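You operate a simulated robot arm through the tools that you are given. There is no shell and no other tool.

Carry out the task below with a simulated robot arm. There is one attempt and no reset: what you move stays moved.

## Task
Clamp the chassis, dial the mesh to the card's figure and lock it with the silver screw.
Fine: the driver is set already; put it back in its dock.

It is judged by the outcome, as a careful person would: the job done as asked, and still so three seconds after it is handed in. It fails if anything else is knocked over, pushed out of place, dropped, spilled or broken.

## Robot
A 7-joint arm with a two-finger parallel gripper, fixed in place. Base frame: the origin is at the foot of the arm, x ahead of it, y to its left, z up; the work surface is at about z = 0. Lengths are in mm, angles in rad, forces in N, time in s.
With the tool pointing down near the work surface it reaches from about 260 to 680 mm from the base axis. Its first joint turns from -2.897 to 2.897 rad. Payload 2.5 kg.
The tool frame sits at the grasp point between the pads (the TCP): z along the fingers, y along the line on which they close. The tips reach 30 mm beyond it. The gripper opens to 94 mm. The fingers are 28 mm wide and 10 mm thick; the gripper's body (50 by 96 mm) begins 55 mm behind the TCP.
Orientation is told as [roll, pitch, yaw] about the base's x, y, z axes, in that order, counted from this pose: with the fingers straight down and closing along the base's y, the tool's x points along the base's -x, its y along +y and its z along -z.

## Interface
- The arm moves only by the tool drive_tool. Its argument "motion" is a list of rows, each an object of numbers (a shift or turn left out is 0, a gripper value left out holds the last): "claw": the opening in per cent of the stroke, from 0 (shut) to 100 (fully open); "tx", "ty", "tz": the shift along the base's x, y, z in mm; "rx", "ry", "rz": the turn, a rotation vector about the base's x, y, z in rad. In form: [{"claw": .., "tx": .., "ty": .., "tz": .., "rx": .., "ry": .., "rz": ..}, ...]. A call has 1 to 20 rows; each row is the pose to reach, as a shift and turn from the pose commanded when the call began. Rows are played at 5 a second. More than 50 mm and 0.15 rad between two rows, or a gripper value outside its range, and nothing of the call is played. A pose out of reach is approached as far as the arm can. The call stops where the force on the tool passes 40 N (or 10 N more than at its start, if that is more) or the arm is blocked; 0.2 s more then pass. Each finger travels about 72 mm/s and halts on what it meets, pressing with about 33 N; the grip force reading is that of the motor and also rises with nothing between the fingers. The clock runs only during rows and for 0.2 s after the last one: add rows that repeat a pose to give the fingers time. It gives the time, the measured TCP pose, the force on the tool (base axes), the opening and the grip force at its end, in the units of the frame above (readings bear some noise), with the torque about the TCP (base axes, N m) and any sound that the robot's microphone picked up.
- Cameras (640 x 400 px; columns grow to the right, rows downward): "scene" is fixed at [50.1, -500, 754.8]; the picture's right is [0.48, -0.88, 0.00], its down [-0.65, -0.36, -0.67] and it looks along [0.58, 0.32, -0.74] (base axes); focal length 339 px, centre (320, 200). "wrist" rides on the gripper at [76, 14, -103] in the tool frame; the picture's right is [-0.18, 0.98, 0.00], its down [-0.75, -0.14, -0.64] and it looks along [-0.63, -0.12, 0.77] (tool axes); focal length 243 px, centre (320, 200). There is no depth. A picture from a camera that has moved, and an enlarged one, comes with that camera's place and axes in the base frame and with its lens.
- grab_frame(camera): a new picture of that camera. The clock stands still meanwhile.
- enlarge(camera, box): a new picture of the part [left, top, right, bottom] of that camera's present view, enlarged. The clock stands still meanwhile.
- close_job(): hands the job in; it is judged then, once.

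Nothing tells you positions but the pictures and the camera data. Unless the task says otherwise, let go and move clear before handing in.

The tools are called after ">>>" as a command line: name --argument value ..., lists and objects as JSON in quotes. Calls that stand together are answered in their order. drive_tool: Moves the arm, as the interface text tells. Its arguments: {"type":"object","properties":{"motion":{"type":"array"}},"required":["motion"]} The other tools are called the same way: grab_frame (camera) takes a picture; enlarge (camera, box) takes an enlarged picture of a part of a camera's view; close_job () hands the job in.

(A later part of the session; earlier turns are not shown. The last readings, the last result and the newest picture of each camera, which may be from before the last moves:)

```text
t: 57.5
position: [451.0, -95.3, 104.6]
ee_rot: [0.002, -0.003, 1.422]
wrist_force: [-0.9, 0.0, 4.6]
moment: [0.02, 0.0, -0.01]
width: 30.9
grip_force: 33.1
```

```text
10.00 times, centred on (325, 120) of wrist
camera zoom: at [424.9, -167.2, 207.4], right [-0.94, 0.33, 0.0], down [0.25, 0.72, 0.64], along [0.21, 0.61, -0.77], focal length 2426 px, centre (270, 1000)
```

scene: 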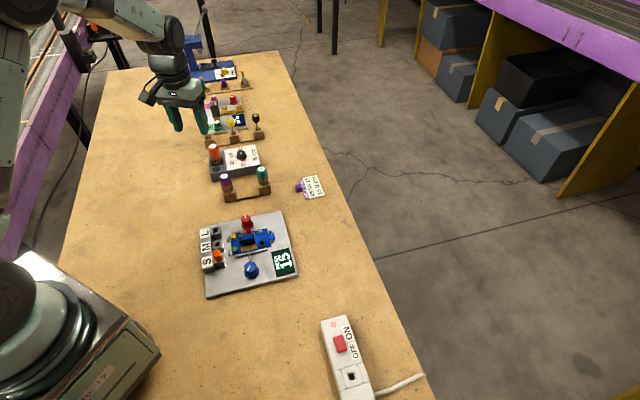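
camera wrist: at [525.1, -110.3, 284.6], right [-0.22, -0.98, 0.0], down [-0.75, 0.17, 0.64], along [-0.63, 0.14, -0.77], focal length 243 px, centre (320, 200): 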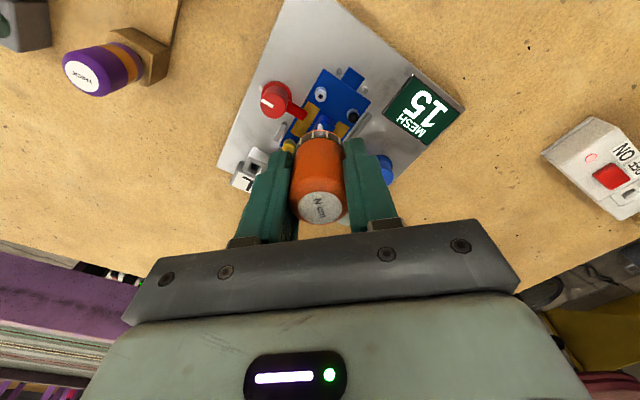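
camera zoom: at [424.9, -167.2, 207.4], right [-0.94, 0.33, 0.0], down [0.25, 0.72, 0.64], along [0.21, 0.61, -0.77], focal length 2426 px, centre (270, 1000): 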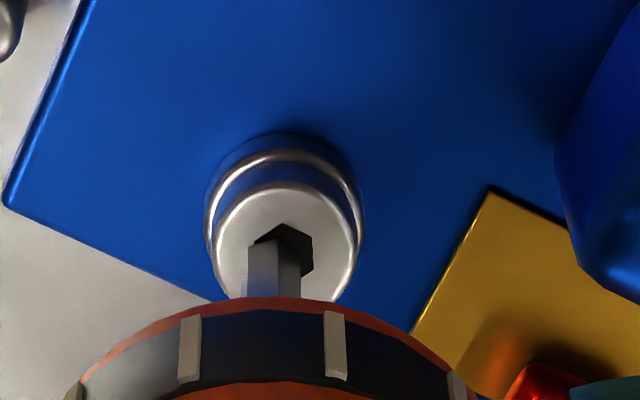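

The bit sits in the socket area, but there is no torque yet. I'll press a little with small centring shifts to check that it is really seated.

>>> drive_tool --motion '[{"tz": -0.3, "tx": -0.4}, {"tz": -0.6, "tx": -0.4}, {"tz": -0.9, "tx": -0.4}, {"tz": -0.9, "tx": -0.4}]'

>>> enlarge --camera "wrist" --box '[300, 100, 350, 140]'

>>> enlarge --camera "scene" --box '[258, 215, 278, 235]'

```text
t: 58.5
position: [450.4, -94.0, 104.1]
ee_rot: [-0.001, -0.001, 1.423]
wrist_force: [-0.8, -0.4, 16.6]
moment: [0.04, 0.19, 0.03]
width: 30.9
grip_force: 32.9
```

```text
10.00 times, centred on (325, 120) of wrist
camera zoom: at [424.9, -167.3, 207.0], right [-0.94, 0.33, 0.0], down [0.25, 0.72, 0.64], along [0.21, 0.61, -0.77], focal length 2426 px, centre (270, 1000)
```

zoom: 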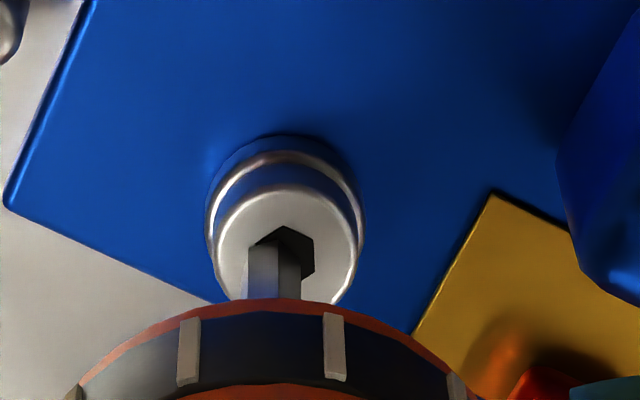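

```text
16.00 times, centred on (268, 225) of scene
camera zoom: at [50.1, -500.0, 754.8], right [0.48, -0.88, 0.0], down [-0.65, -0.36, -0.67], along [0.58, 0.32, -0.74], focal length 5431 px, centre (1152, -200)
```

zoom: 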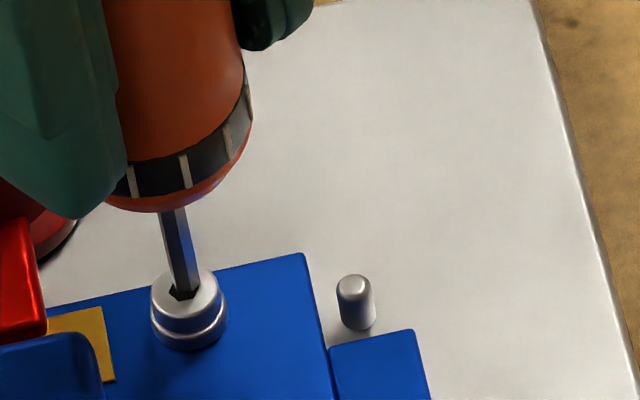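

>>> drive_tool --motion '[{"rz": -0.06}, {"rz": -0.12}, {"rz": -0.18}, {"rz": -0.24}, {"rz": -0.3}]'

>>> enlarge --camera "wrist" --box '[300, 100, 350, 140]'

```text
t: 59.7
position: [450.2, -95.2, 103.6]
ee_rot: [0.001, -0.002, 1.122]
wrist_force: [1.0, -0.9, 10.7]
moment: [-0.04, -0.09, 0.0]
width: 30.7
grip_force: 33.2
```

```text
10.00 times, centred on (325, 120) of wrist
camera zoom: at [403.8, -156.5, 206.5], right [-0.81, 0.59, 0.0], down [0.46, 0.62, 0.64], along [0.38, 0.52, -0.77], focal length 2426 px, centre (270, 1000)
```

zoom: 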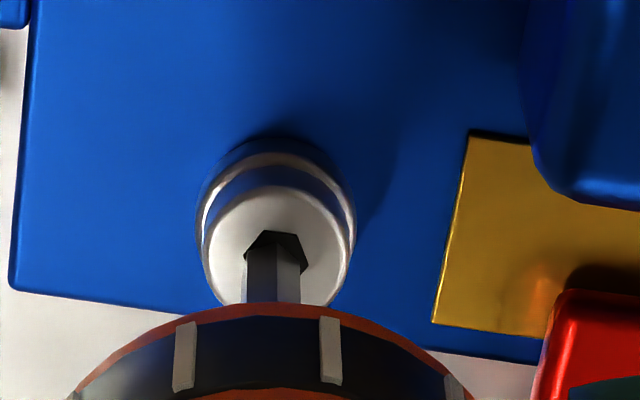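

The bit now sits centred on the socket, but the two hexes looked out of step, so it isn't driving yet. I'll keep light pressure and turn slowly to let it drop in.

>>> drive_tool --motion '[{"rz": -0.05}, {"rz": -0.1}, {"rz": -0.15}, {"rz": -0.2}]'

>>> enlarge --camera "wrist" --box '[300, 100, 350, 140]'

>>> drive_tool --motion '[{"rz": -0.05}, {"rz": -0.1}, {"rz": -0.15}, {"rz": -0.2}]'

>>> enlarge --camera "wrist" --box '[300, 100, 350, 140]'

```text
t: 60.7
position: [450.6, -94.1, 103.7]
ee_rot: [0.001, 0.0, 0.922]
wrist_force: [-2.2, -0.8, 5.1]
moment: [-0.02, 0.1, -0.01]
width: 30.6
grip_force: 33.0
```

```text
10.00 times, centred on (325, 120) of wrist
camera zoom: at [392.4, -146.1, 206.5], right [-0.67, 0.74, 0.0], down [0.57, 0.51, 0.64], along [0.47, 0.43, -0.77], focal length 2426 px, centre (270, 1000)
```

zoom: 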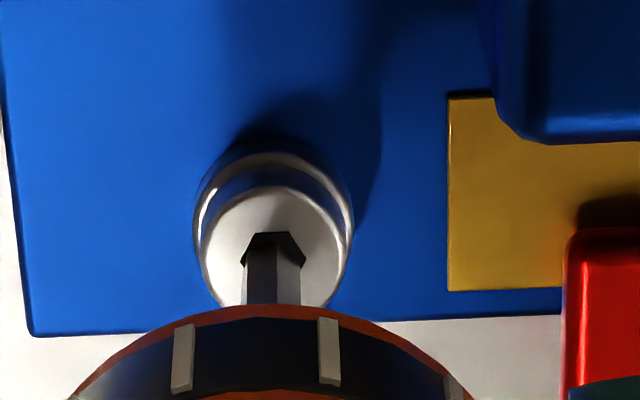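

```text
t: 61.7
position: [449.4, -93.3, 103.7]
ee_rot: [0.002, -0.003, 0.722]
wrist_force: [0.5, 0.3, -0.1]
moment: [0.0, -0.04, -0.01]
width: 30.8
grip_force: 33.1
```

```text
10.00 times, centred on (325, 120) of wrist
camera zoom: at [383.2, -133.6, 206.5], right [-0.51, 0.86, 0.0], down [0.66, 0.39, 0.64], along [0.55, 0.33, -0.77], focal length 2426 px, centre (270, 1000)
```

zoom: 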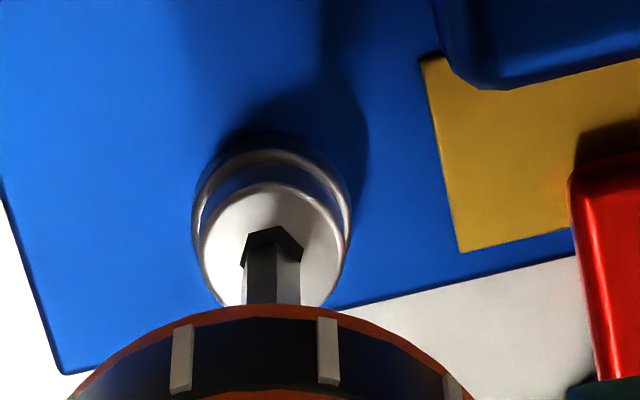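

The upward force fades as I turn, which suggests the screw is going down. I'll keep turning with gentle following pressure.

>>> drive_tool --motion '[{"tz": -0.5}, {"tz": -0.5, "rz": -0.1}, {"tz": -0.5, "rz": -0.2}, {"tz": -0.5, "rz": -0.3}, {"tz": -0.5, "rz": -0.4}]'

>>> enlarge --camera "wrist" --box '[300, 100, 350, 140]'

>>> enlarge --camera "scene" --box '[258, 215, 278, 235]'

```text
t: 62.9
position: [448.5, -94.6, 103.2]
ee_rot: [0.001, -0.002, 0.321]
wrist_force: [0.5, 1.1, 9.3]
moment: [0.1, -0.02, 0.0]
width: 30.7
grip_force: 33.0
```

```text
10.00 times, centred on (325, 120) of wrist
camera zoom: at [372.9, -104.6, 206.1], right [-0.13, 0.99, 0.0], down [0.76, 0.1, 0.64], along [0.64, 0.09, -0.77], focal length 2426 px, centre (270, 1000)
```

zoom: 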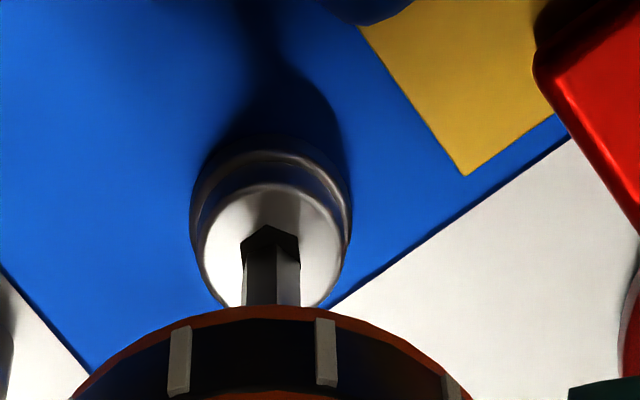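

```text
16.00 times, centred on (268, 225) of scene
camera zoom: at [50.1, -500.0, 754.8], right [0.48, -0.88, 0.0], down [-0.65, -0.36, -0.67], along [0.58, 0.32, -0.74], focal length 5431 px, centre (1152, -200)
```

zoom: 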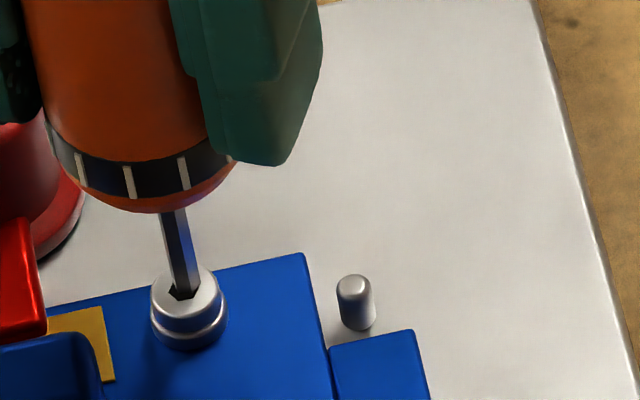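

The socket isn't turning with the bit. I'll lift clear a little and inspect the screw head and bit end.

>>> drive_tool --motion '[{"tz": 3}, {"tz": 8}, {"tz": 16}, {"tz": 25}]'

>>> enlarge --camera "wrist" --box '[295, 80, 355, 140]'

>>> enlarge --camera "scene" --box '[253, 205, 283, 235]'

```text
t: 63.9
position: [448.9, -94.7, 127.6]
ee_rot: [0.002, -0.003, 0.323]
wrist_force: [0.0, -0.2, -1.1]
moment: [0.04, 0.02, -0.04]
width: 30.8
grip_force: 32.7
```

```text
6.67 times, centred on (325, 110) of wrist
camera zoom: at [372.6, -104.9, 230.9], right [-0.14, 0.99, 0.0], down [0.76, 0.1, 0.64], along [0.64, 0.09, -0.77], focal length 1618 px, centre (287, 800)
```

zoom: 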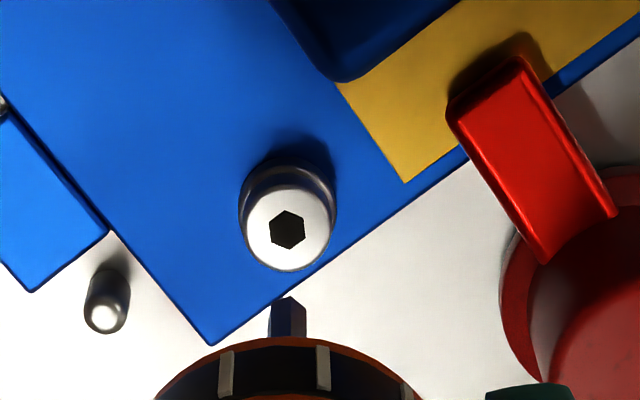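

```text
13.33 times, centred on (268, 220) of scene
camera zoom: at [50.1, -500.0, 754.8], right [0.48, -0.88, 0.0], down [-0.65, -0.36, -0.67], along [0.58, 0.32, -0.74], focal length 4526 px, centre (1013, -67)
```

zoom: 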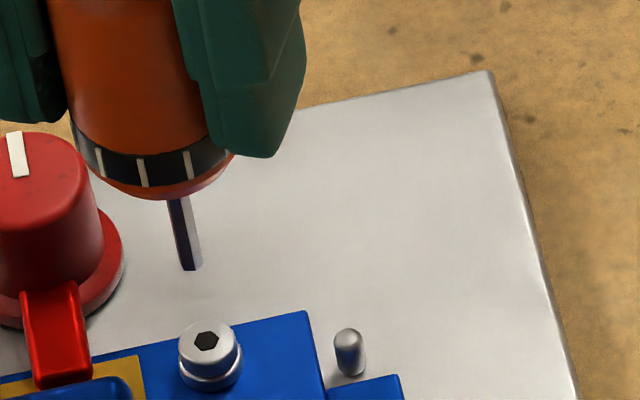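

>>> enlarge --camera "wrist" --box '[310, 118, 334, 134]'

>>> enlarge --camera "wrist" --box '[308, 100, 344, 124]'

>>> enlarge --camera "scene" --box '[258, 216, 278, 236]'

```text
16.00 times, centred on (322, 126) of wrist
camera zoom: at [372.6, -104.9, 230.9], right [-0.14, 0.99, 0.0], down [0.76, 0.1, 0.64], along [0.64, 0.09, -0.77], focal length 3882 px, centre (288, 1384)
```

zoom: 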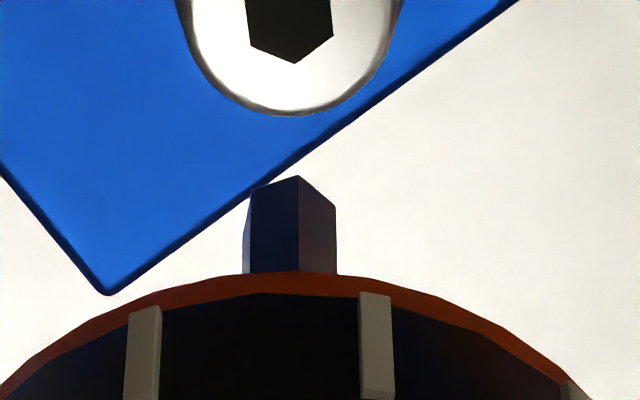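

```text
16.00 times, centred on (326, 112) of wrist
camera zoom: at [372.6, -104.9, 230.9], right [-0.14, 0.99, 0.0], down [0.76, 0.1, 0.64], along [0.64, 0.09, -0.77], focal length 3882 px, centre (224, 1608)
```

zoom: 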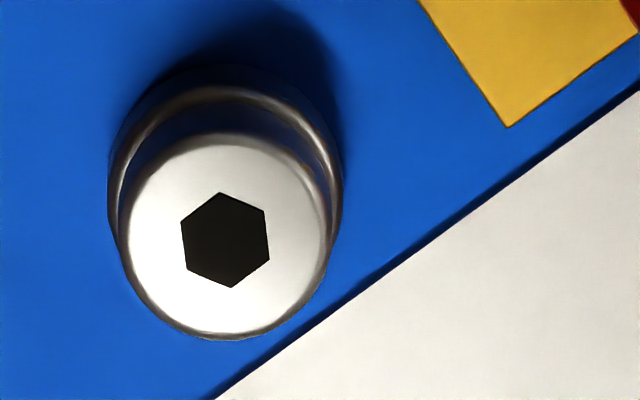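

```text
16.00 times, centred on (268, 226) of scene
camera zoom: at [50.1, -500.0, 754.8], right [0.48, -0.88, 0.0], down [-0.65, -0.36, -0.67], along [0.58, 0.32, -0.74], focal length 5431 px, centre (1152, -216)
```

zoom: 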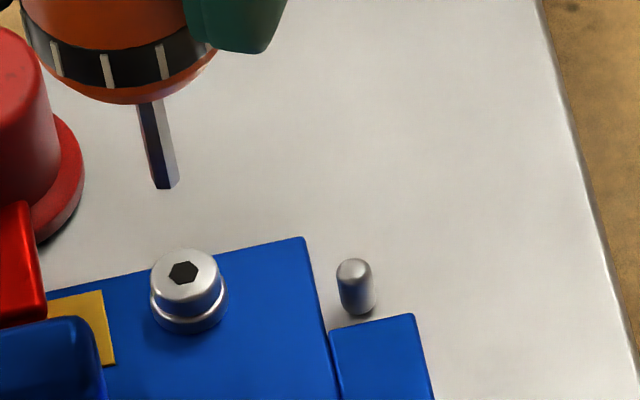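

The head has been pressed down about 3 mm, but its hex is at the same angle as before. The bit was about 1 mm off-centre, on the far side from the camera. I'll wind the wrist back to an angle where the hexes match and re-centre.

>>> drive_tool --motion '[{"rz": 0.14}, {"rz": 0.28}, {"rz": 0.42}, {"rz": 0.56}, {"rz": 0.7}, {"rz": 0.84}, {"rz": 0.98}, {"rz": 1.12}, {"rz": 1.26}, {"rz": 1.4}, {"rz": 1.54}, {"rz": 1.68}, {"rz": 1.82}, {"rz": 1.96}, {"rz": 2.1}, {"rz": 2.24}, {"rz": 2.387, "tx": 0.9, "ty": -0.63}, {"rz": 2.387, "tx": 0.9, "ty": -0.63, "tz": -8}, {"rz": 2.387, "tx": 0.9, "ty": -0.63, "tz": -12}, {"rz": 2.387, "tx": 0.9, "ty": -0.63, "tz": -12}]'

>>> enlarge --camera "wrist" --box '[300, 95, 350, 135]'

>>> enlarge --camera "scene" --box '[258, 216, 278, 236]'

```text
t: 68.1
position: [451.6, -95.0, 115.7]
ee_rot: [0.003, -0.002, 2.708]
wrist_force: [0.9, 0.5, -1.2]
moment: [0.01, -0.02, 0.01]
width: 30.8
grip_force: 33.0
```

```text
10.00 times, centred on (325, 115) of wrist
camera zoom: at [514.3, -139.1, 219.0], right [-0.58, -0.82, 0.0], down [-0.62, 0.44, 0.64], along [-0.53, 0.37, -0.77], focal length 2426 px, centre (270, 1050)
```

zoom: 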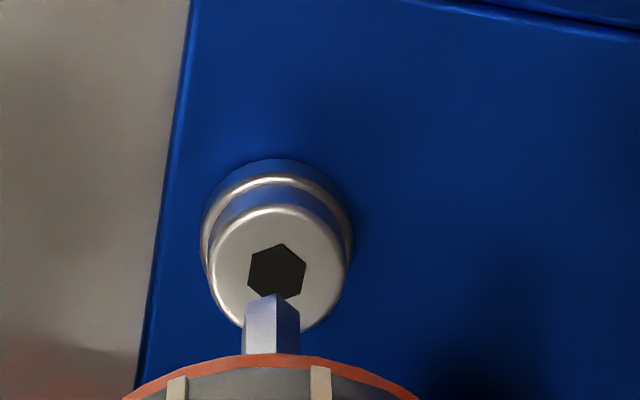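

```text
16.00 times, centred on (268, 226) of scene
camera zoom: at [50.1, -500.0, 754.8], right [0.48, -0.88, 0.0], down [-0.65, -0.36, -0.67], along [0.58, 0.32, -0.74], focal length 5431 px, centre (1152, -216)
```

zoom: 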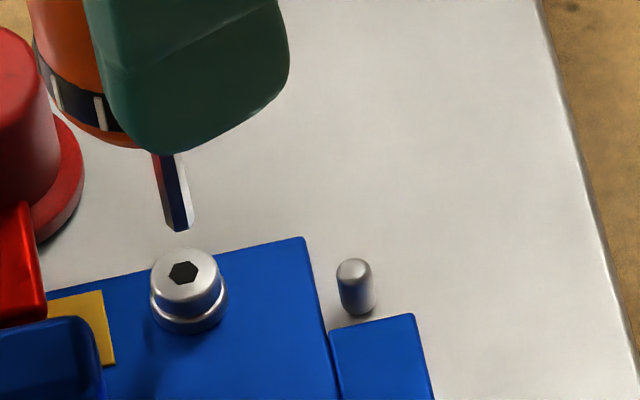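

The hexes now match in angle. I'll make a small centring correction and lower to just above the socket for a final check.

>>> drive_tool --motion '[{"tx": -0.95, "ty": 0.2}, {"tx": -0.95, "ty": 0.2, "tz": -4}, {"tx": -0.95, "ty": 0.2, "tz": -8}, {"tx": -0.95, "ty": 0.2, "tz": -9}, {"tx": -0.95, "ty": 0.2, "tz": -9}]'

>>> enlarge --camera "wrist" --box '[300, 95, 350, 135]'

>>> enlarge --camera "scene" --box '[258, 216, 278, 236]'

```text
t: 69.3
position: [450.3, -94.9, 108.1]
ee_rot: [0.002, -0.002, 2.708]
wrist_force: [1.2, 0.2, -1.0]
moment: [0.0, -0.01, 0.06]
width: 30.7
grip_force: 33.2
```

```text
10.00 times, centred on (325, 115) of wrist
camera zoom: at [513.2, -139.1, 210.1], right [-0.58, -0.82, 0.0], down [-0.62, 0.44, 0.64], along [-0.52, 0.37, -0.77], focal length 2426 px, centre (270, 1050)
```

zoom: 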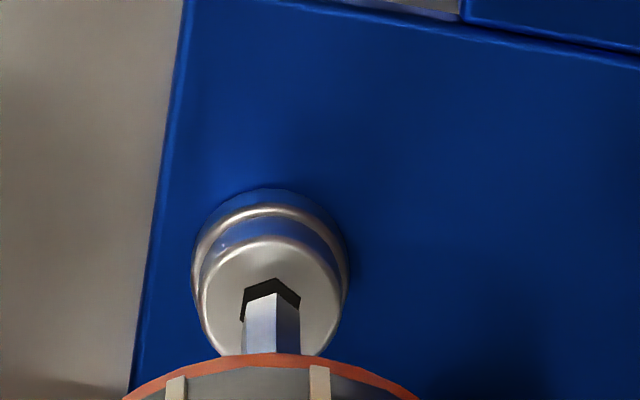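

```text
16.00 times, centred on (268, 226) of scene
camera zoom: at [50.1, -500.0, 754.8], right [0.48, -0.88, 0.0], down [-0.65, -0.36, -0.67], along [0.58, 0.32, -0.74], focal length 5431 px, centre (1152, -216)
```

zoom: 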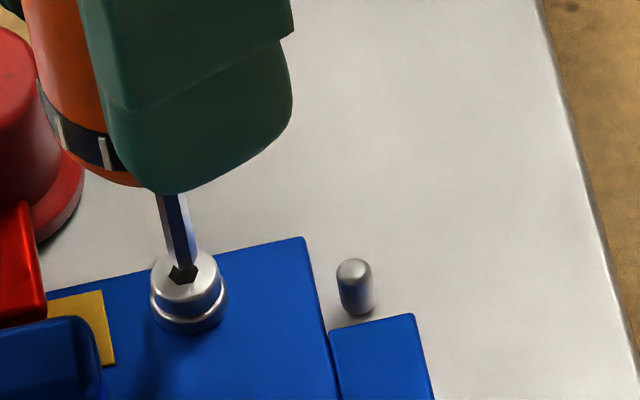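

The bit's hex corner now sits right under the socket's corner and is centred. Lowering to insert.

>>> drive_tool --motion '[{"tz": -0.7}, {"tz": -1.4}, {"tz": -2.1}, {"tz": -2.8}, {"tz": -3.3}, {"tz": -3.3}]'

>>> enlarge --camera "wrist" --box '[300, 95, 350, 135]'

>>> enlarge --camera "scene" --box '[258, 216, 278, 236]'

```text
t: 70.7
position: [449.3, -94.4, 104.2]
ee_rot: [0.002, -0.003, 2.709]
wrist_force: [-1.3, -1.3, 2.8]
moment: [-0.06, 0.1, -0.01]
width: 30.6
grip_force: 32.9
```

```text
10.00 times, centred on (325, 115) of wrist
camera zoom: at [513.1, -139.1, 206.6], right [-0.58, -0.82, 0.0], down [-0.62, 0.45, 0.64], along [-0.52, 0.37, -0.77], focal length 2426 px, centre (270, 1050)
```

zoom: 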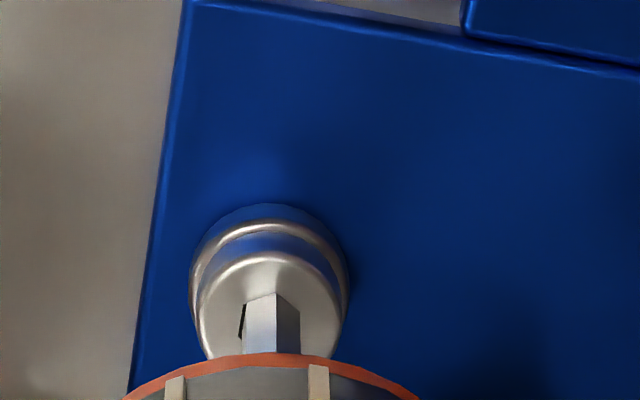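

```text
16.00 times, centred on (268, 226) of scene
camera zoom: at [50.1, -500.0, 754.8], right [0.48, -0.88, 0.0], down [-0.65, -0.36, -0.67], along [0.58, 0.32, -0.74], focal length 5431 px, centre (1152, -216)
```

zoom: 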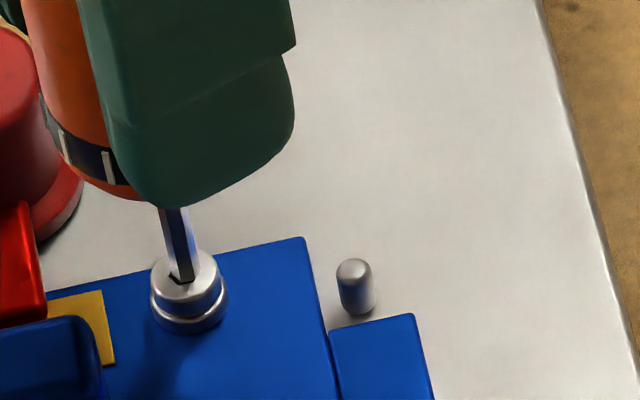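

>>> drive_tool --motion '[{"tz": -0.4}, {"tz": -0.8}, {"tz": -0.8, "rz": -0.05}, {"tz": -0.8, "rz": -0.1}, {"tz": -0.8, "rz": -0.15}, {"tz": -0.8, "rz": -0.2}]'

>>> enlarge --camera "wrist" --box '[300, 95, 350, 135]'

>>> enlarge --camera "scene" --box '[258, 216, 278, 236]'

```text
t: 72.1
position: [450.4, -94.6, 103.9]
ee_rot: [0.0, -0.001, 2.509]
wrist_force: [1.0, -0.1, 14.0]
moment: [-0.04, -0.1, -0.04]
width: 30.6
grip_force: 33.2
```

```text
10.00 times, centred on (325, 115) of wrist
camera zoom: at [503.3, -150.7, 206.3], right [-0.73, -0.68, 0.0], down [-0.52, 0.56, 0.64], along [-0.44, 0.47, -0.77], focal length 2426 px, centre (270, 1050)
```

zoom: 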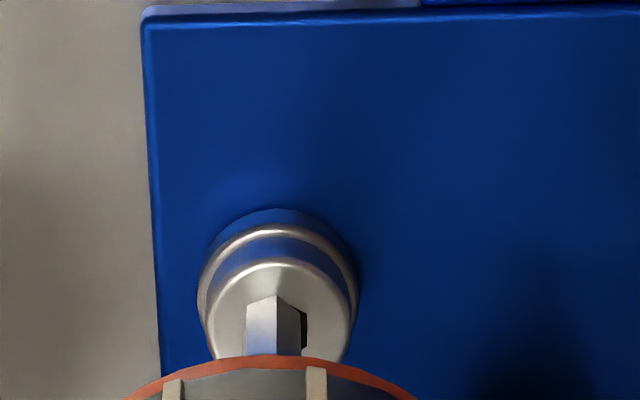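

```text
16.00 times, centred on (268, 226) of scene
camera zoom: at [50.1, -500.0, 754.8], right [0.48, -0.88, 0.0], down [-0.65, -0.36, -0.67], along [0.58, 0.32, -0.74], focal length 5431 px, centre (1152, -216)
```

zoom: 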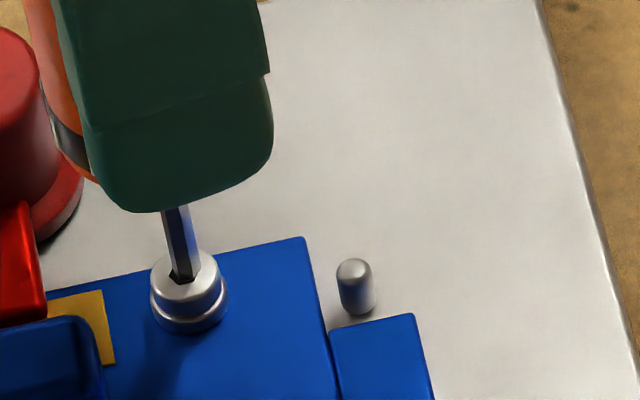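

Pressed but not dropped in; the fit is only about 0.2 mm per side. I'll return to the matching angle and make a tiny search spiral with light pressure.

>>> drive_tool --motion '[{"tz": 0.3, "rz": 0.1}, {"tz": 0.3, "rz": 0.2}, {"tz": 0.3, "rz": 0.2, "tx": 0.3}, {"tz": 0.3, "rz": 0.2, "ty": 0.3}, {"tz": 0.3, "rz": 0.2, "tx": -0.3}, {"tz": 0.3, "rz": 0.2, "ty": -0.3}, {"tz": 0.3, "rz": 0.2, "tx": 0.6}, {"tz": 0.3, "rz": 0.2, "tx": 0.4, "ty": 0.4}, {"tz": 0.3, "rz": 0.2, "ty": 0.6}, {"tz": 0.3, "rz": 0.2, "tx": -0.4, "ty": 0.4}, {"tz": 0.3, "rz": 0.2, "tx": -0.6}, {"tz": 0.3, "rz": 0.2, "tx": -0.4, "ty": -0.4}, {"tz": 0.3, "rz": 0.2, "ty": -0.6}, {"tz": 0.3, "rz": 0.2, "tx": 0.4, "ty": -0.4}, {"tz": 0.3, "rz": 0.2}]'

>>> enlarge --camera "wrist" --box '[300, 95, 350, 135]'

>>> enlarge --camera "scene" --box '[250, 216, 284, 246]'

```text
t: 75.3
position: [449.9, -94.9, 103.3]
ee_rot: [0.002, -0.002, 2.709]
wrist_force: [-0.3, 1.5, 5.5]
moment: [0.09, -0.01, -0.01]
width: 30.8
grip_force: 33.2
```

```text
10.00 times, centred on (325, 115) of wrist
camera zoom: at [513.0, -139.2, 206.3], right [-0.58, -0.82, 0.0], down [-0.62, 0.44, 0.64], along [-0.52, 0.37, -0.77], focal length 2426 px, centre (270, 1050)
```

zoom: 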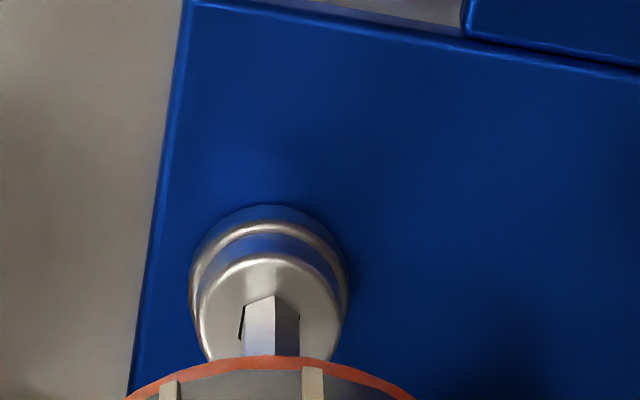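

```text
13.33 times, centred on (267, 231) of scene
camera zoom: at [50.1, -500.0, 754.8], right [0.48, -0.88, 0.0], down [-0.65, -0.36, -0.67], along [0.58, 0.32, -0.74], focal length 4526 px, centre (1027, -213)
```

zoom: 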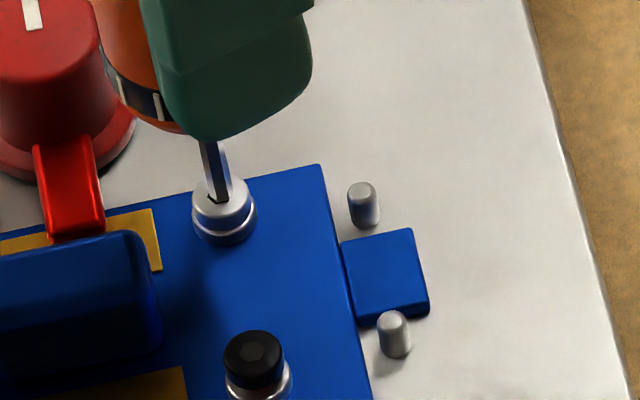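

Nothing dropped in. The dark hexagon may be just a shallow mark, so I'll lift again and study the silver head against the still-raised black screw.

>>> drive_tool --motion '[{"tz": 5}, {"tz": 15}, {"tz": 25}]'

>>> enlarge --camera "scene" --box '[260, 224, 274, 234]'

>>> enlarge --camera "scene" --box '[256, 220, 282, 250]'

>>> enlarge --camera "wrist" --box '[300, 80, 350, 120]'

```text
t: 76.1
position: [449.5, -95.0, 127.8]
ee_rot: [0.001, -0.002, 2.707]
wrist_force: [-0.2, 0.4, -2.0]
moment: [0.01, -0.02, 0.0]
width: 30.7
grip_force: 33.0
```

```text
16.00 times, centred on (267, 229) of scene
camera zoom: at [50.1, -500.0, 754.8], right [0.48, -0.88, 0.0], down [-0.65, -0.36, -0.67], along [0.58, 0.32, -0.74], focal length 5431 px, centre (1168, -264)
```

zoom: 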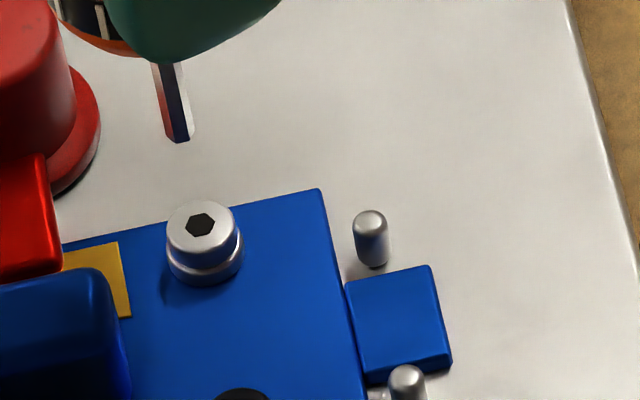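

```text
13.33 times, centred on (269, 235) of scene
camera zoom: at [50.1, -500.0, 754.8], right [0.48, -0.88, 0.0], down [-0.65, -0.36, -0.67], along [0.58, 0.32, -0.74], focal length 4526 px, centre (1000, -267)
```

zoom: 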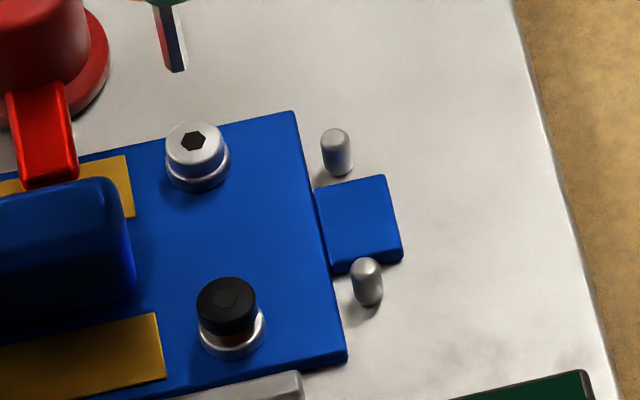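

```text
10.00 times, centred on (325, 100) of wrist
camera zoom: at [512.9, -139.0, 231.2], right [-0.58, -0.82, 0.0], down [-0.62, 0.44, 0.64], along [-0.53, 0.37, -0.77], focal length 2426 px, centre (270, 1200)
```

zoom: 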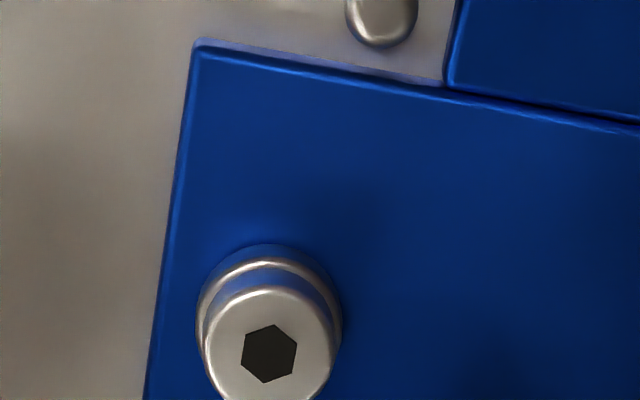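

The silver head is now down on its washer with its red shank hidden, unlike the black screw. The views also suggest the bit does enter the socket by about 1 mm; my earlier turn only took up slack. I'll re-insert and turn, keeping the bit tip on the screw axis.

>>> drive_tool --motion '[{"tz": -10}, {"tz": -20}, {"tz": -23.5}, {"tz": -24.5}, {"tz": -25}, {"tz": -25}]'

>>> drive_tool --motion '[{"rz": -0.075, "tx": -0.05, "ty": -0.06, "tz": -0.1}, {"rz": -0.15, "tx": -0.1, "ty": -0.13, "tz": -0.2}, {"rz": -0.225, "tx": -0.17, "ty": -0.18, "tz": -0.2}, {"rz": -0.3, "tx": -0.23, "ty": -0.24, "tz": -0.2}]'

>>> enlarge --camera "wrist" --box '[300, 95, 350, 135]'

>>> enlarge --camera "scene" --box '[260, 224, 274, 234]'

```text
t: 77.5
position: [449.7, -95.4, 103.2]
ee_rot: [0.002, -0.001, 2.709]
wrist_force: [-1.1, 0.8, 2.4]
moment: [0.04, 0.04, -0.02]
width: 30.7
grip_force: 32.8
```

```text
t: 78.5
position: [450.5, -94.4, 104.2]
ee_rot: [0.003, 0.0, 2.406]
wrist_force: [0.2, -0.6, 5.8]
moment: [-0.04, -0.04, -0.01]
width: 30.6
grip_force: 33.1
```

```text
10.00 times, centred on (325, 115) of wrist
camera zoom: at [496.9, -156.1, 206.3], right [-0.8, -0.61, 0.0], down [-0.46, 0.61, 0.64], along [-0.39, 0.51, -0.77], focal length 2426 px, centre (270, 1050)
```

zoom: 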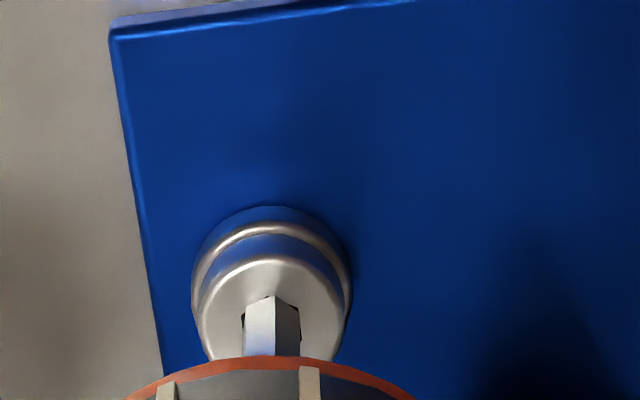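

```text
16.00 times, centred on (267, 229) of scene
camera zoom: at [50.1, -500.0, 754.8], right [0.48, -0.88, 0.0], down [-0.65, -0.36, -0.67], along [0.58, 0.32, -0.74], focal length 5431 px, centre (1168, -264)
```

zoom: 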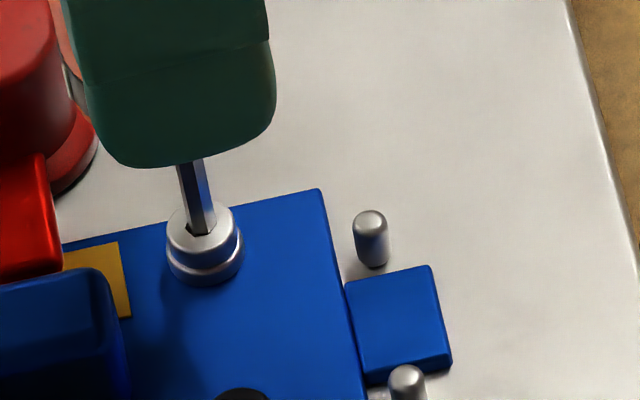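

>>> drive_tool --motion '[{"rz": -0.075, "tx": -0.07, "ty": -0.05, "tz": -0.2}, {"rz": -0.15, "tx": -0.14, "ty": -0.09, "tz": -0.3}, {"rz": -0.225, "tx": -0.21, "ty": -0.13, "tz": -0.3}, {"rz": -0.3, "tx": -0.29, "ty": -0.16, "tz": -0.3}, {"rz": -0.375, "tx": -0.36, "ty": -0.18, "tz": -0.3}, {"rz": -0.45, "tx": -0.44, "ty": -0.2, "tz": -0.3}]'

>>> enlarge --camera "wrist" --box '[300, 95, 350, 135]'

>>> drive_tool --motion '[{"rz": -0.1, "tx": -0.1, "ty": -0.01}, {"rz": -0.2, "tx": -0.21, "ty": 0}, {"rz": -0.3, "tx": -0.32, "ty": 0}]'

>>> enlarge --camera "wrist" --box '[300, 95, 350, 135]'

```text
t: 79.9
position: [449.5, -95.0, 102.8]
ee_rot: [0.001, 0.0, 1.958]
wrist_force: [1.4, -0.5, 13.8]
moment: [-0.05, -0.09, -0.01]
width: 30.6
grip_force: 32.5
```

```text
10.00 times, centred on (325, 115) of wrist
camera zoom: at [464.9, -170.7, 206.1], right [-0.98, -0.2, 0.0], down [-0.15, 0.75, 0.64], along [-0.13, 0.63, -0.77], focal length 2426 px, centre (270, 1050)
```

zoom: 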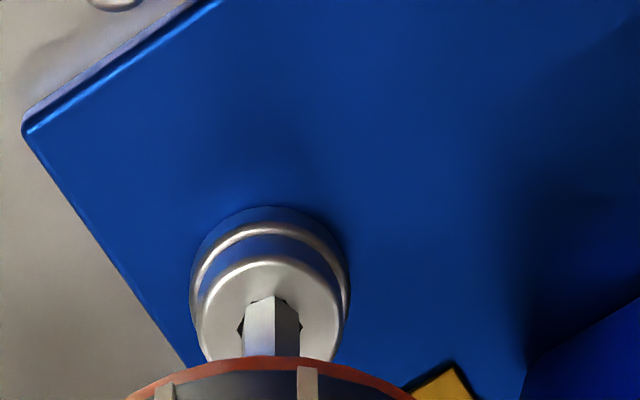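

```text
t: 80.7
position: [448.6, -94.4, 104.2]
ee_rot: [0.001, -0.003, 1.656]
wrist_force: [0.6, 0.4, 14.2]
moment: [-0.06, -0.05, -0.04]
width: 30.7
grip_force: 33.2
```

```text
10.00 times, centred on (325, 115) of wrist
camera zoom: at [441.4, -172.0, 206.0], right [-1.0, 0.1, 0.0], down [0.08, 0.76, 0.64], along [0.06, 0.64, -0.77], focal length 2426 px, centre (270, 1050)
```

zoom: 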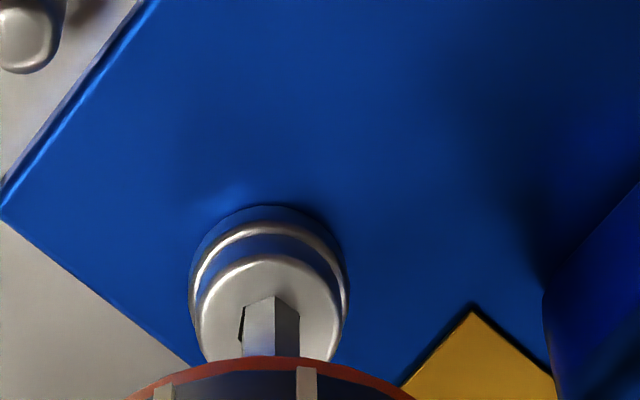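

The hex mark stays fixed while the bit turns. The head dropped fully during the first quarter-turn, so it may already be tight with the driver's clutch slipping. I'll press more firmly and turn once more, listening for a click.

>>> drive_tool --motion '[{"tz": -0.4}, {"tz": -0.7}, {"tz": -0.7, "rz": -0.1, "tx": -0.1, "ty": 0.02}, {"tz": -0.7, "rz": -0.2, "tx": -0.21, "ty": 0.05}, {"tz": -0.7, "rz": -0.3, "tx": -0.32, "ty": 0.08}, {"tz": -0.7, "rz": -0.4, "tx": -0.42, "ty": 0.14}, {"tz": -0.7, "rz": -0.5, "tx": -0.51, "ty": 0.19}, {"tz": -0.7, "rz": -0.6, "tx": -0.6, "ty": 0.25}]'

>>> enlarge --camera "scene" --box '[250, 216, 284, 246]'

>>> enlarge --camera "wrist" --box '[300, 95, 350, 135]'

```text
t: 82.5
position: [448.2, -94.4, 102.3]
ee_rot: [0.0, -0.002, 1.056]
wrist_force: [1.7, -0.5, 30.8]
moment: [0.01, -0.17, 0.02]
width: 30.6
grip_force: 33.0
```

```text
13.33 times, centred on (267, 231) of scene
camera zoom: at [50.1, -500.0, 754.8], right [0.48, -0.88, 0.0], down [-0.65, -0.36, -0.67], along [0.58, 0.32, -0.74], focal length 4526 px, centre (1027, -213)
```

zoom: 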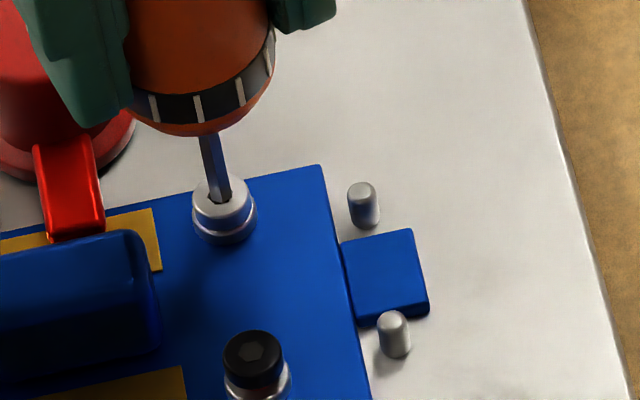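

```text
10.00 times, centred on (325, 115) of wrist
camera zoom: at [398.9, -154.0, 205.5], right [-0.77, 0.64, 0.0], down [0.49, 0.59, 0.64], along [0.41, 0.49, -0.77], focal length 2426 px, centre (270, 1050)
```

zoom: 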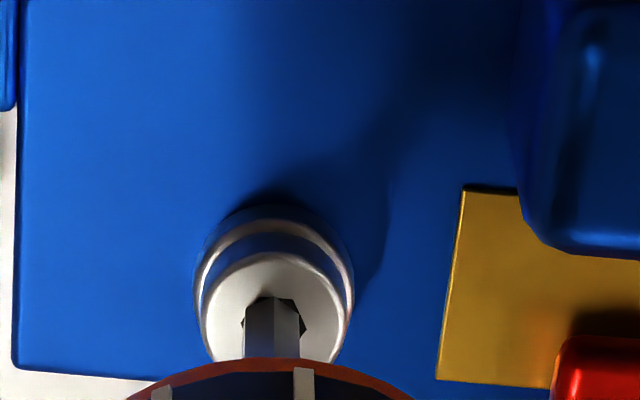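

No click and no torque even at 30 N. As a harmless test of whether the bit really couples to the screw, I'll ease the pressure and make a small counter-turn, watching the head.

>>> drive_tool --motion '[{"tz": 0.8}, {"tz": 1.2, "rz": 0.1, "tx": 0.1, "ty": -0.05}, {"tz": 1.2, "rz": 0.2, "tx": 0.19, "ty": -0.1}, {"tz": 1.2, "rz": 0.3, "tx": 0.28, "ty": -0.16}, {"tz": 1.2, "rz": 0.4, "tx": 0.38, "ty": -0.21}]'

>>> enlarge --camera "wrist" --box '[300, 95, 350, 135]'

>>> enlarge --camera "scene" --box '[250, 216, 284, 246]'

```text
t: 83.7
position: [448.2, -94.6, 103.4]
ee_rot: [0.003, -0.001, 1.462]
wrist_force: [-0.2, 0.2, 14.6]
moment: [0.04, 0.04, -0.01]
width: 30.5
grip_force: 32.6
```

```text
10.00 times, centred on (325, 115) of wrist
camera zoom: at [425.7, -168.9, 205.8], right [-0.96, 0.29, 0.0], down [0.22, 0.73, 0.64], along [0.18, 0.62, -0.77], focal length 2426 px, centre (270, 1050)
```

zoom: 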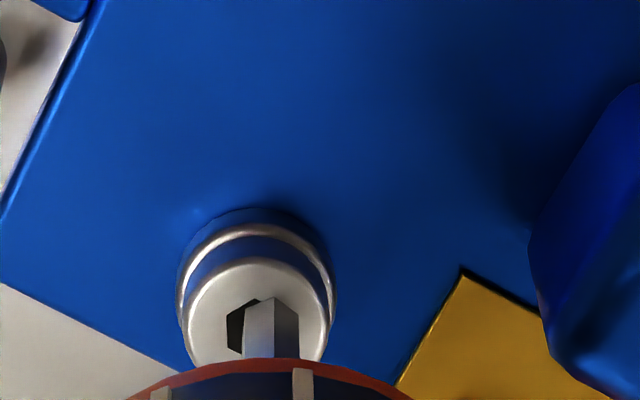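

```text
13.33 times, centred on (267, 231) of scene
camera zoom: at [50.1, -500.0, 754.8], right [0.48, -0.88, 0.0], down [-0.65, -0.36, -0.67], along [0.58, 0.32, -0.74], focal length 4526 px, centre (1027, -213)
```

zoom: 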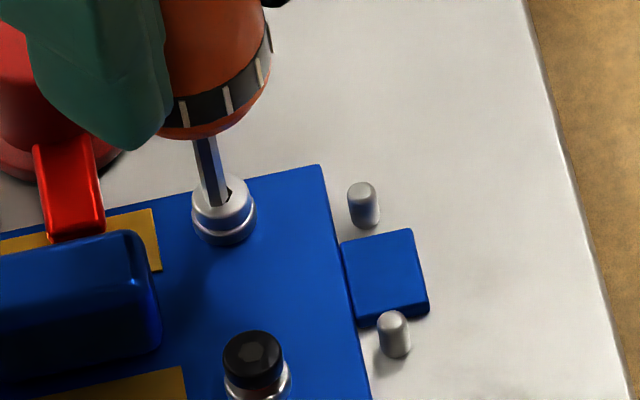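

The tip slides across the head rather than engaging, so it is standing on top of the socket, not in it. I'll lift slightly and measure the bit and socket size, angle and centring more precisely.

>>> drive_tool --motion '[{"tz": 3, "rz": 0.1}, {"tz": 8, "rz": 0.19}, {"tz": 8, "rz": 0.19}]'

>>> enlarge --camera "wrist" --box '[308, 108, 338, 130]'

>>> enlarge --camera "scene" --box '[258, 218, 276, 234]'

```text
t: 84.5
position: [449.7, -94.4, 111.0]
ee_rot: [0.001, -0.002, 1.651]
wrist_force: [0.5, 0.5, -1.6]
moment: [-0.01, 0.02, -0.03]
width: 30.4
grip_force: 33.1
```

```text
16.00 times, centred on (323, 119) of wrist
camera zoom: at [440.4, -172.0, 213.8], right [-0.99, 0.11, 0.0], down [0.08, 0.76, 0.64], along [0.07, 0.64, -0.77], focal length 3882 px, centre (272, 1496)
```

zoom: 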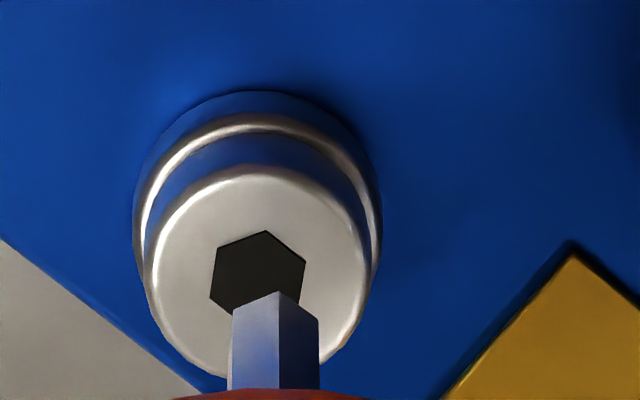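

```text
16.00 times, centred on (267, 226) of scene
camera zoom: at [50.1, -500.0, 754.8], right [0.48, -0.88, 0.0], down [-0.65, -0.36, -0.67], along [0.58, 0.32, -0.74], focal length 5431 px, centre (1168, -216)
```

zoom: 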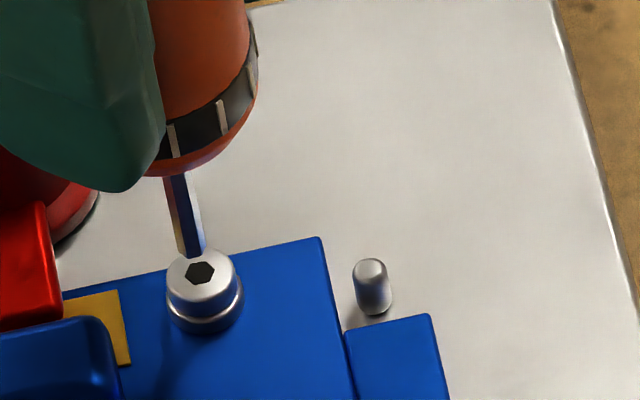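

>>> enlarge --camera "scene" --box '[185, 120, 345, 220]'

>>> enlarge --camera "scene" --box '[190, 200, 310, 300]'

```text
4.00 times, centred on (265, 170) of scene
camera zoom: at [50.1, -500.0, 754.8], right [0.48, -0.88, 0.0], down [-0.65, -0.36, -0.67], along [0.58, 0.32, -0.74], focal length 1358 px, centre (540, 320)
```

zoom: 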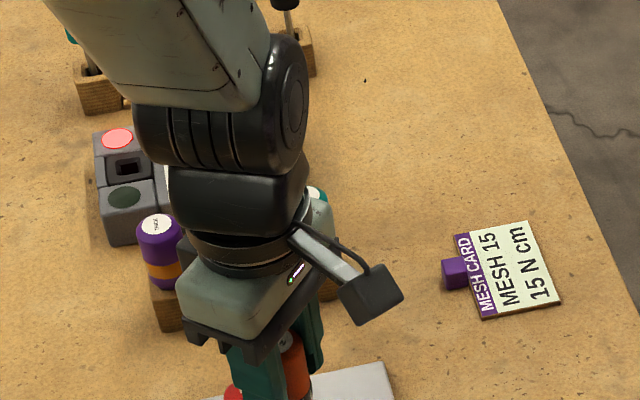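

```text
4.00 times, centred on (250, 250) of scene
camera zoom: at [50.1, -500.0, 754.8], right [0.48, -0.88, 0.0], down [-0.65, -0.36, -0.67], along [0.58, 0.32, -0.74], focal length 1358 px, centre (600, 0)
```

zoom: 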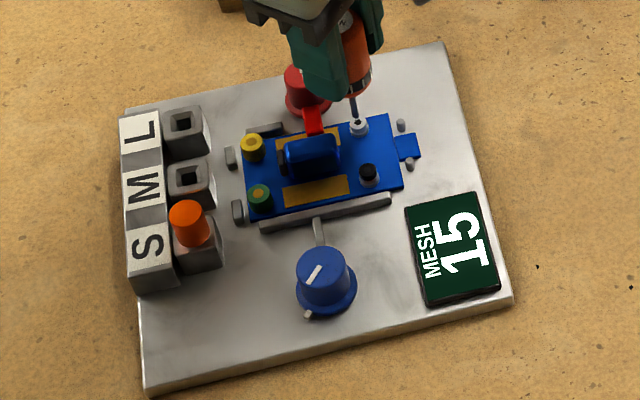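

The torque station's red lamp is now lit; both lamps were dark when I took the driver. So the station is monitoring this screw, and red probably means the torque was not reached. I'll re-seat the bit centred and watch the lamps.

>>> drive_tool --motion '[{"tx": 0.9, "ty": 0.2}, {"tx": 0.9, "ty": 0.2, "tz": -4}, {"tx": 0.9, "ty": 0.2, "tz": -6.5}, {"tx": 0.9, "ty": 0.2, "tz": -7.5}, {"tx": 0.9, "ty": 0.2, "tz": -7.5}]'

>>> enlarge --camera "scene" --box '[200, 140, 260, 190]'

>>> enlarge --camera "wrist" --box '[308, 108, 338, 130]'

```text
t: 85.7
position: [450.3, -95.4, 103.2]
ee_rot: [0.003, -0.001, 1.648]
wrist_force: [-0.3, 0.1, -1.4]
moment: [-0.02, 0.02, 0.02]
width: 30.7
grip_force: 32.6
```

```text
8.00 times, centred on (230, 165) of scene
camera zoom: at [50.1, -500.0, 754.8], right [0.48, -0.88, 0.0], down [-0.65, -0.36, -0.67], along [0.58, 0.32, -0.74], focal length 2715 px, centre (1040, 480)
```

zoom: 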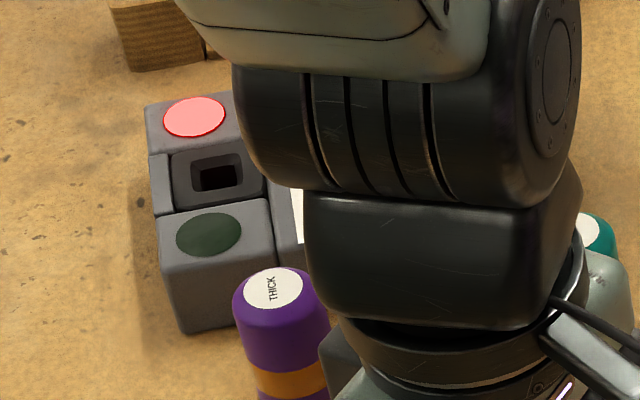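

```text
16.00 times, centred on (323, 119) of wrist
camera zoom: at [441.4, -171.6, 206.6], right [-0.99, 0.11, 0.0], down [0.08, 0.76, 0.64], along [0.07, 0.64, -0.77], focal length 3882 px, centre (272, 1496)
```

zoom: 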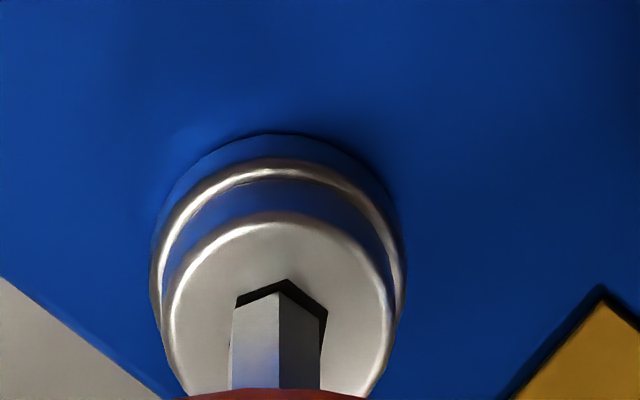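

>>> drive_tool --motion '[{"tx": -0.25, "tz": -0.4}, {"tx": -0.25, "tz": -0.8}, {"tx": -0.25, "tz": -1.2}, {"tx": -0.25, "tz": -1.2}]'

>>> enlarge --camera "wrist" --box '[308, 108, 338, 130]'

>>> enlarge --camera "scene" --box '[200, 140, 260, 190]'

```text
t: 86.7
position: [450.6, -94.1, 104.2]
ee_rot: [0.0, 0.0, 1.65]
wrist_force: [-2.0, -1.6, 14.6]
moment: [-0.03, 0.22, 0.03]
width: 30.6
grip_force: 32.7
```

```text
16.00 times, centred on (323, 119) of wrist
camera zoom: at [441.2, -171.6, 205.8], right [-0.99, 0.11, 0.0], down [0.08, 0.76, 0.64], along [0.07, 0.64, -0.77], focal length 3882 px, centre (272, 1496)
```

zoom: 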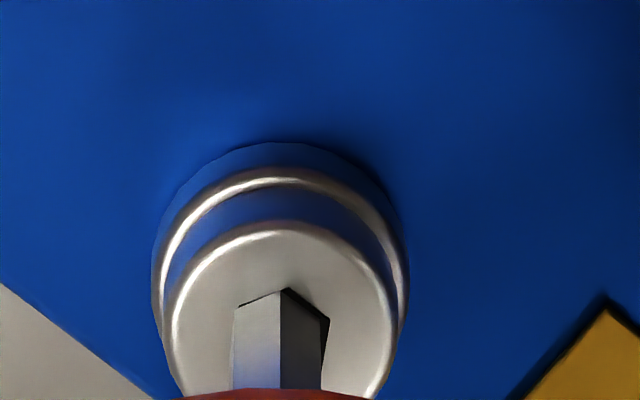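

```text
8.00 times, centred on (230, 165) of scene
camera zoom: at [50.1, -500.0, 754.8], right [0.48, -0.88, 0.0], down [-0.65, -0.36, -0.67], along [0.58, 0.32, -0.74], focal length 2715 px, centre (1040, 480)
```

zoom: 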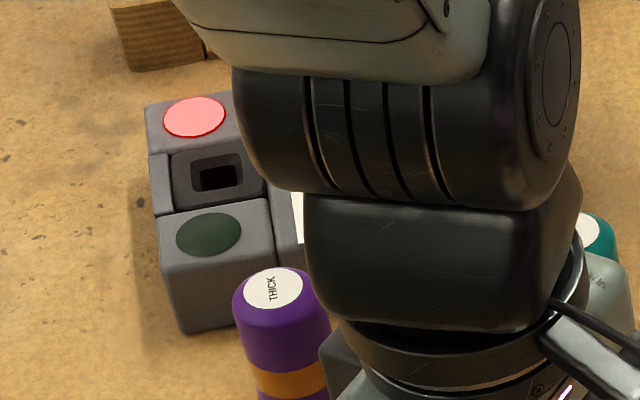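

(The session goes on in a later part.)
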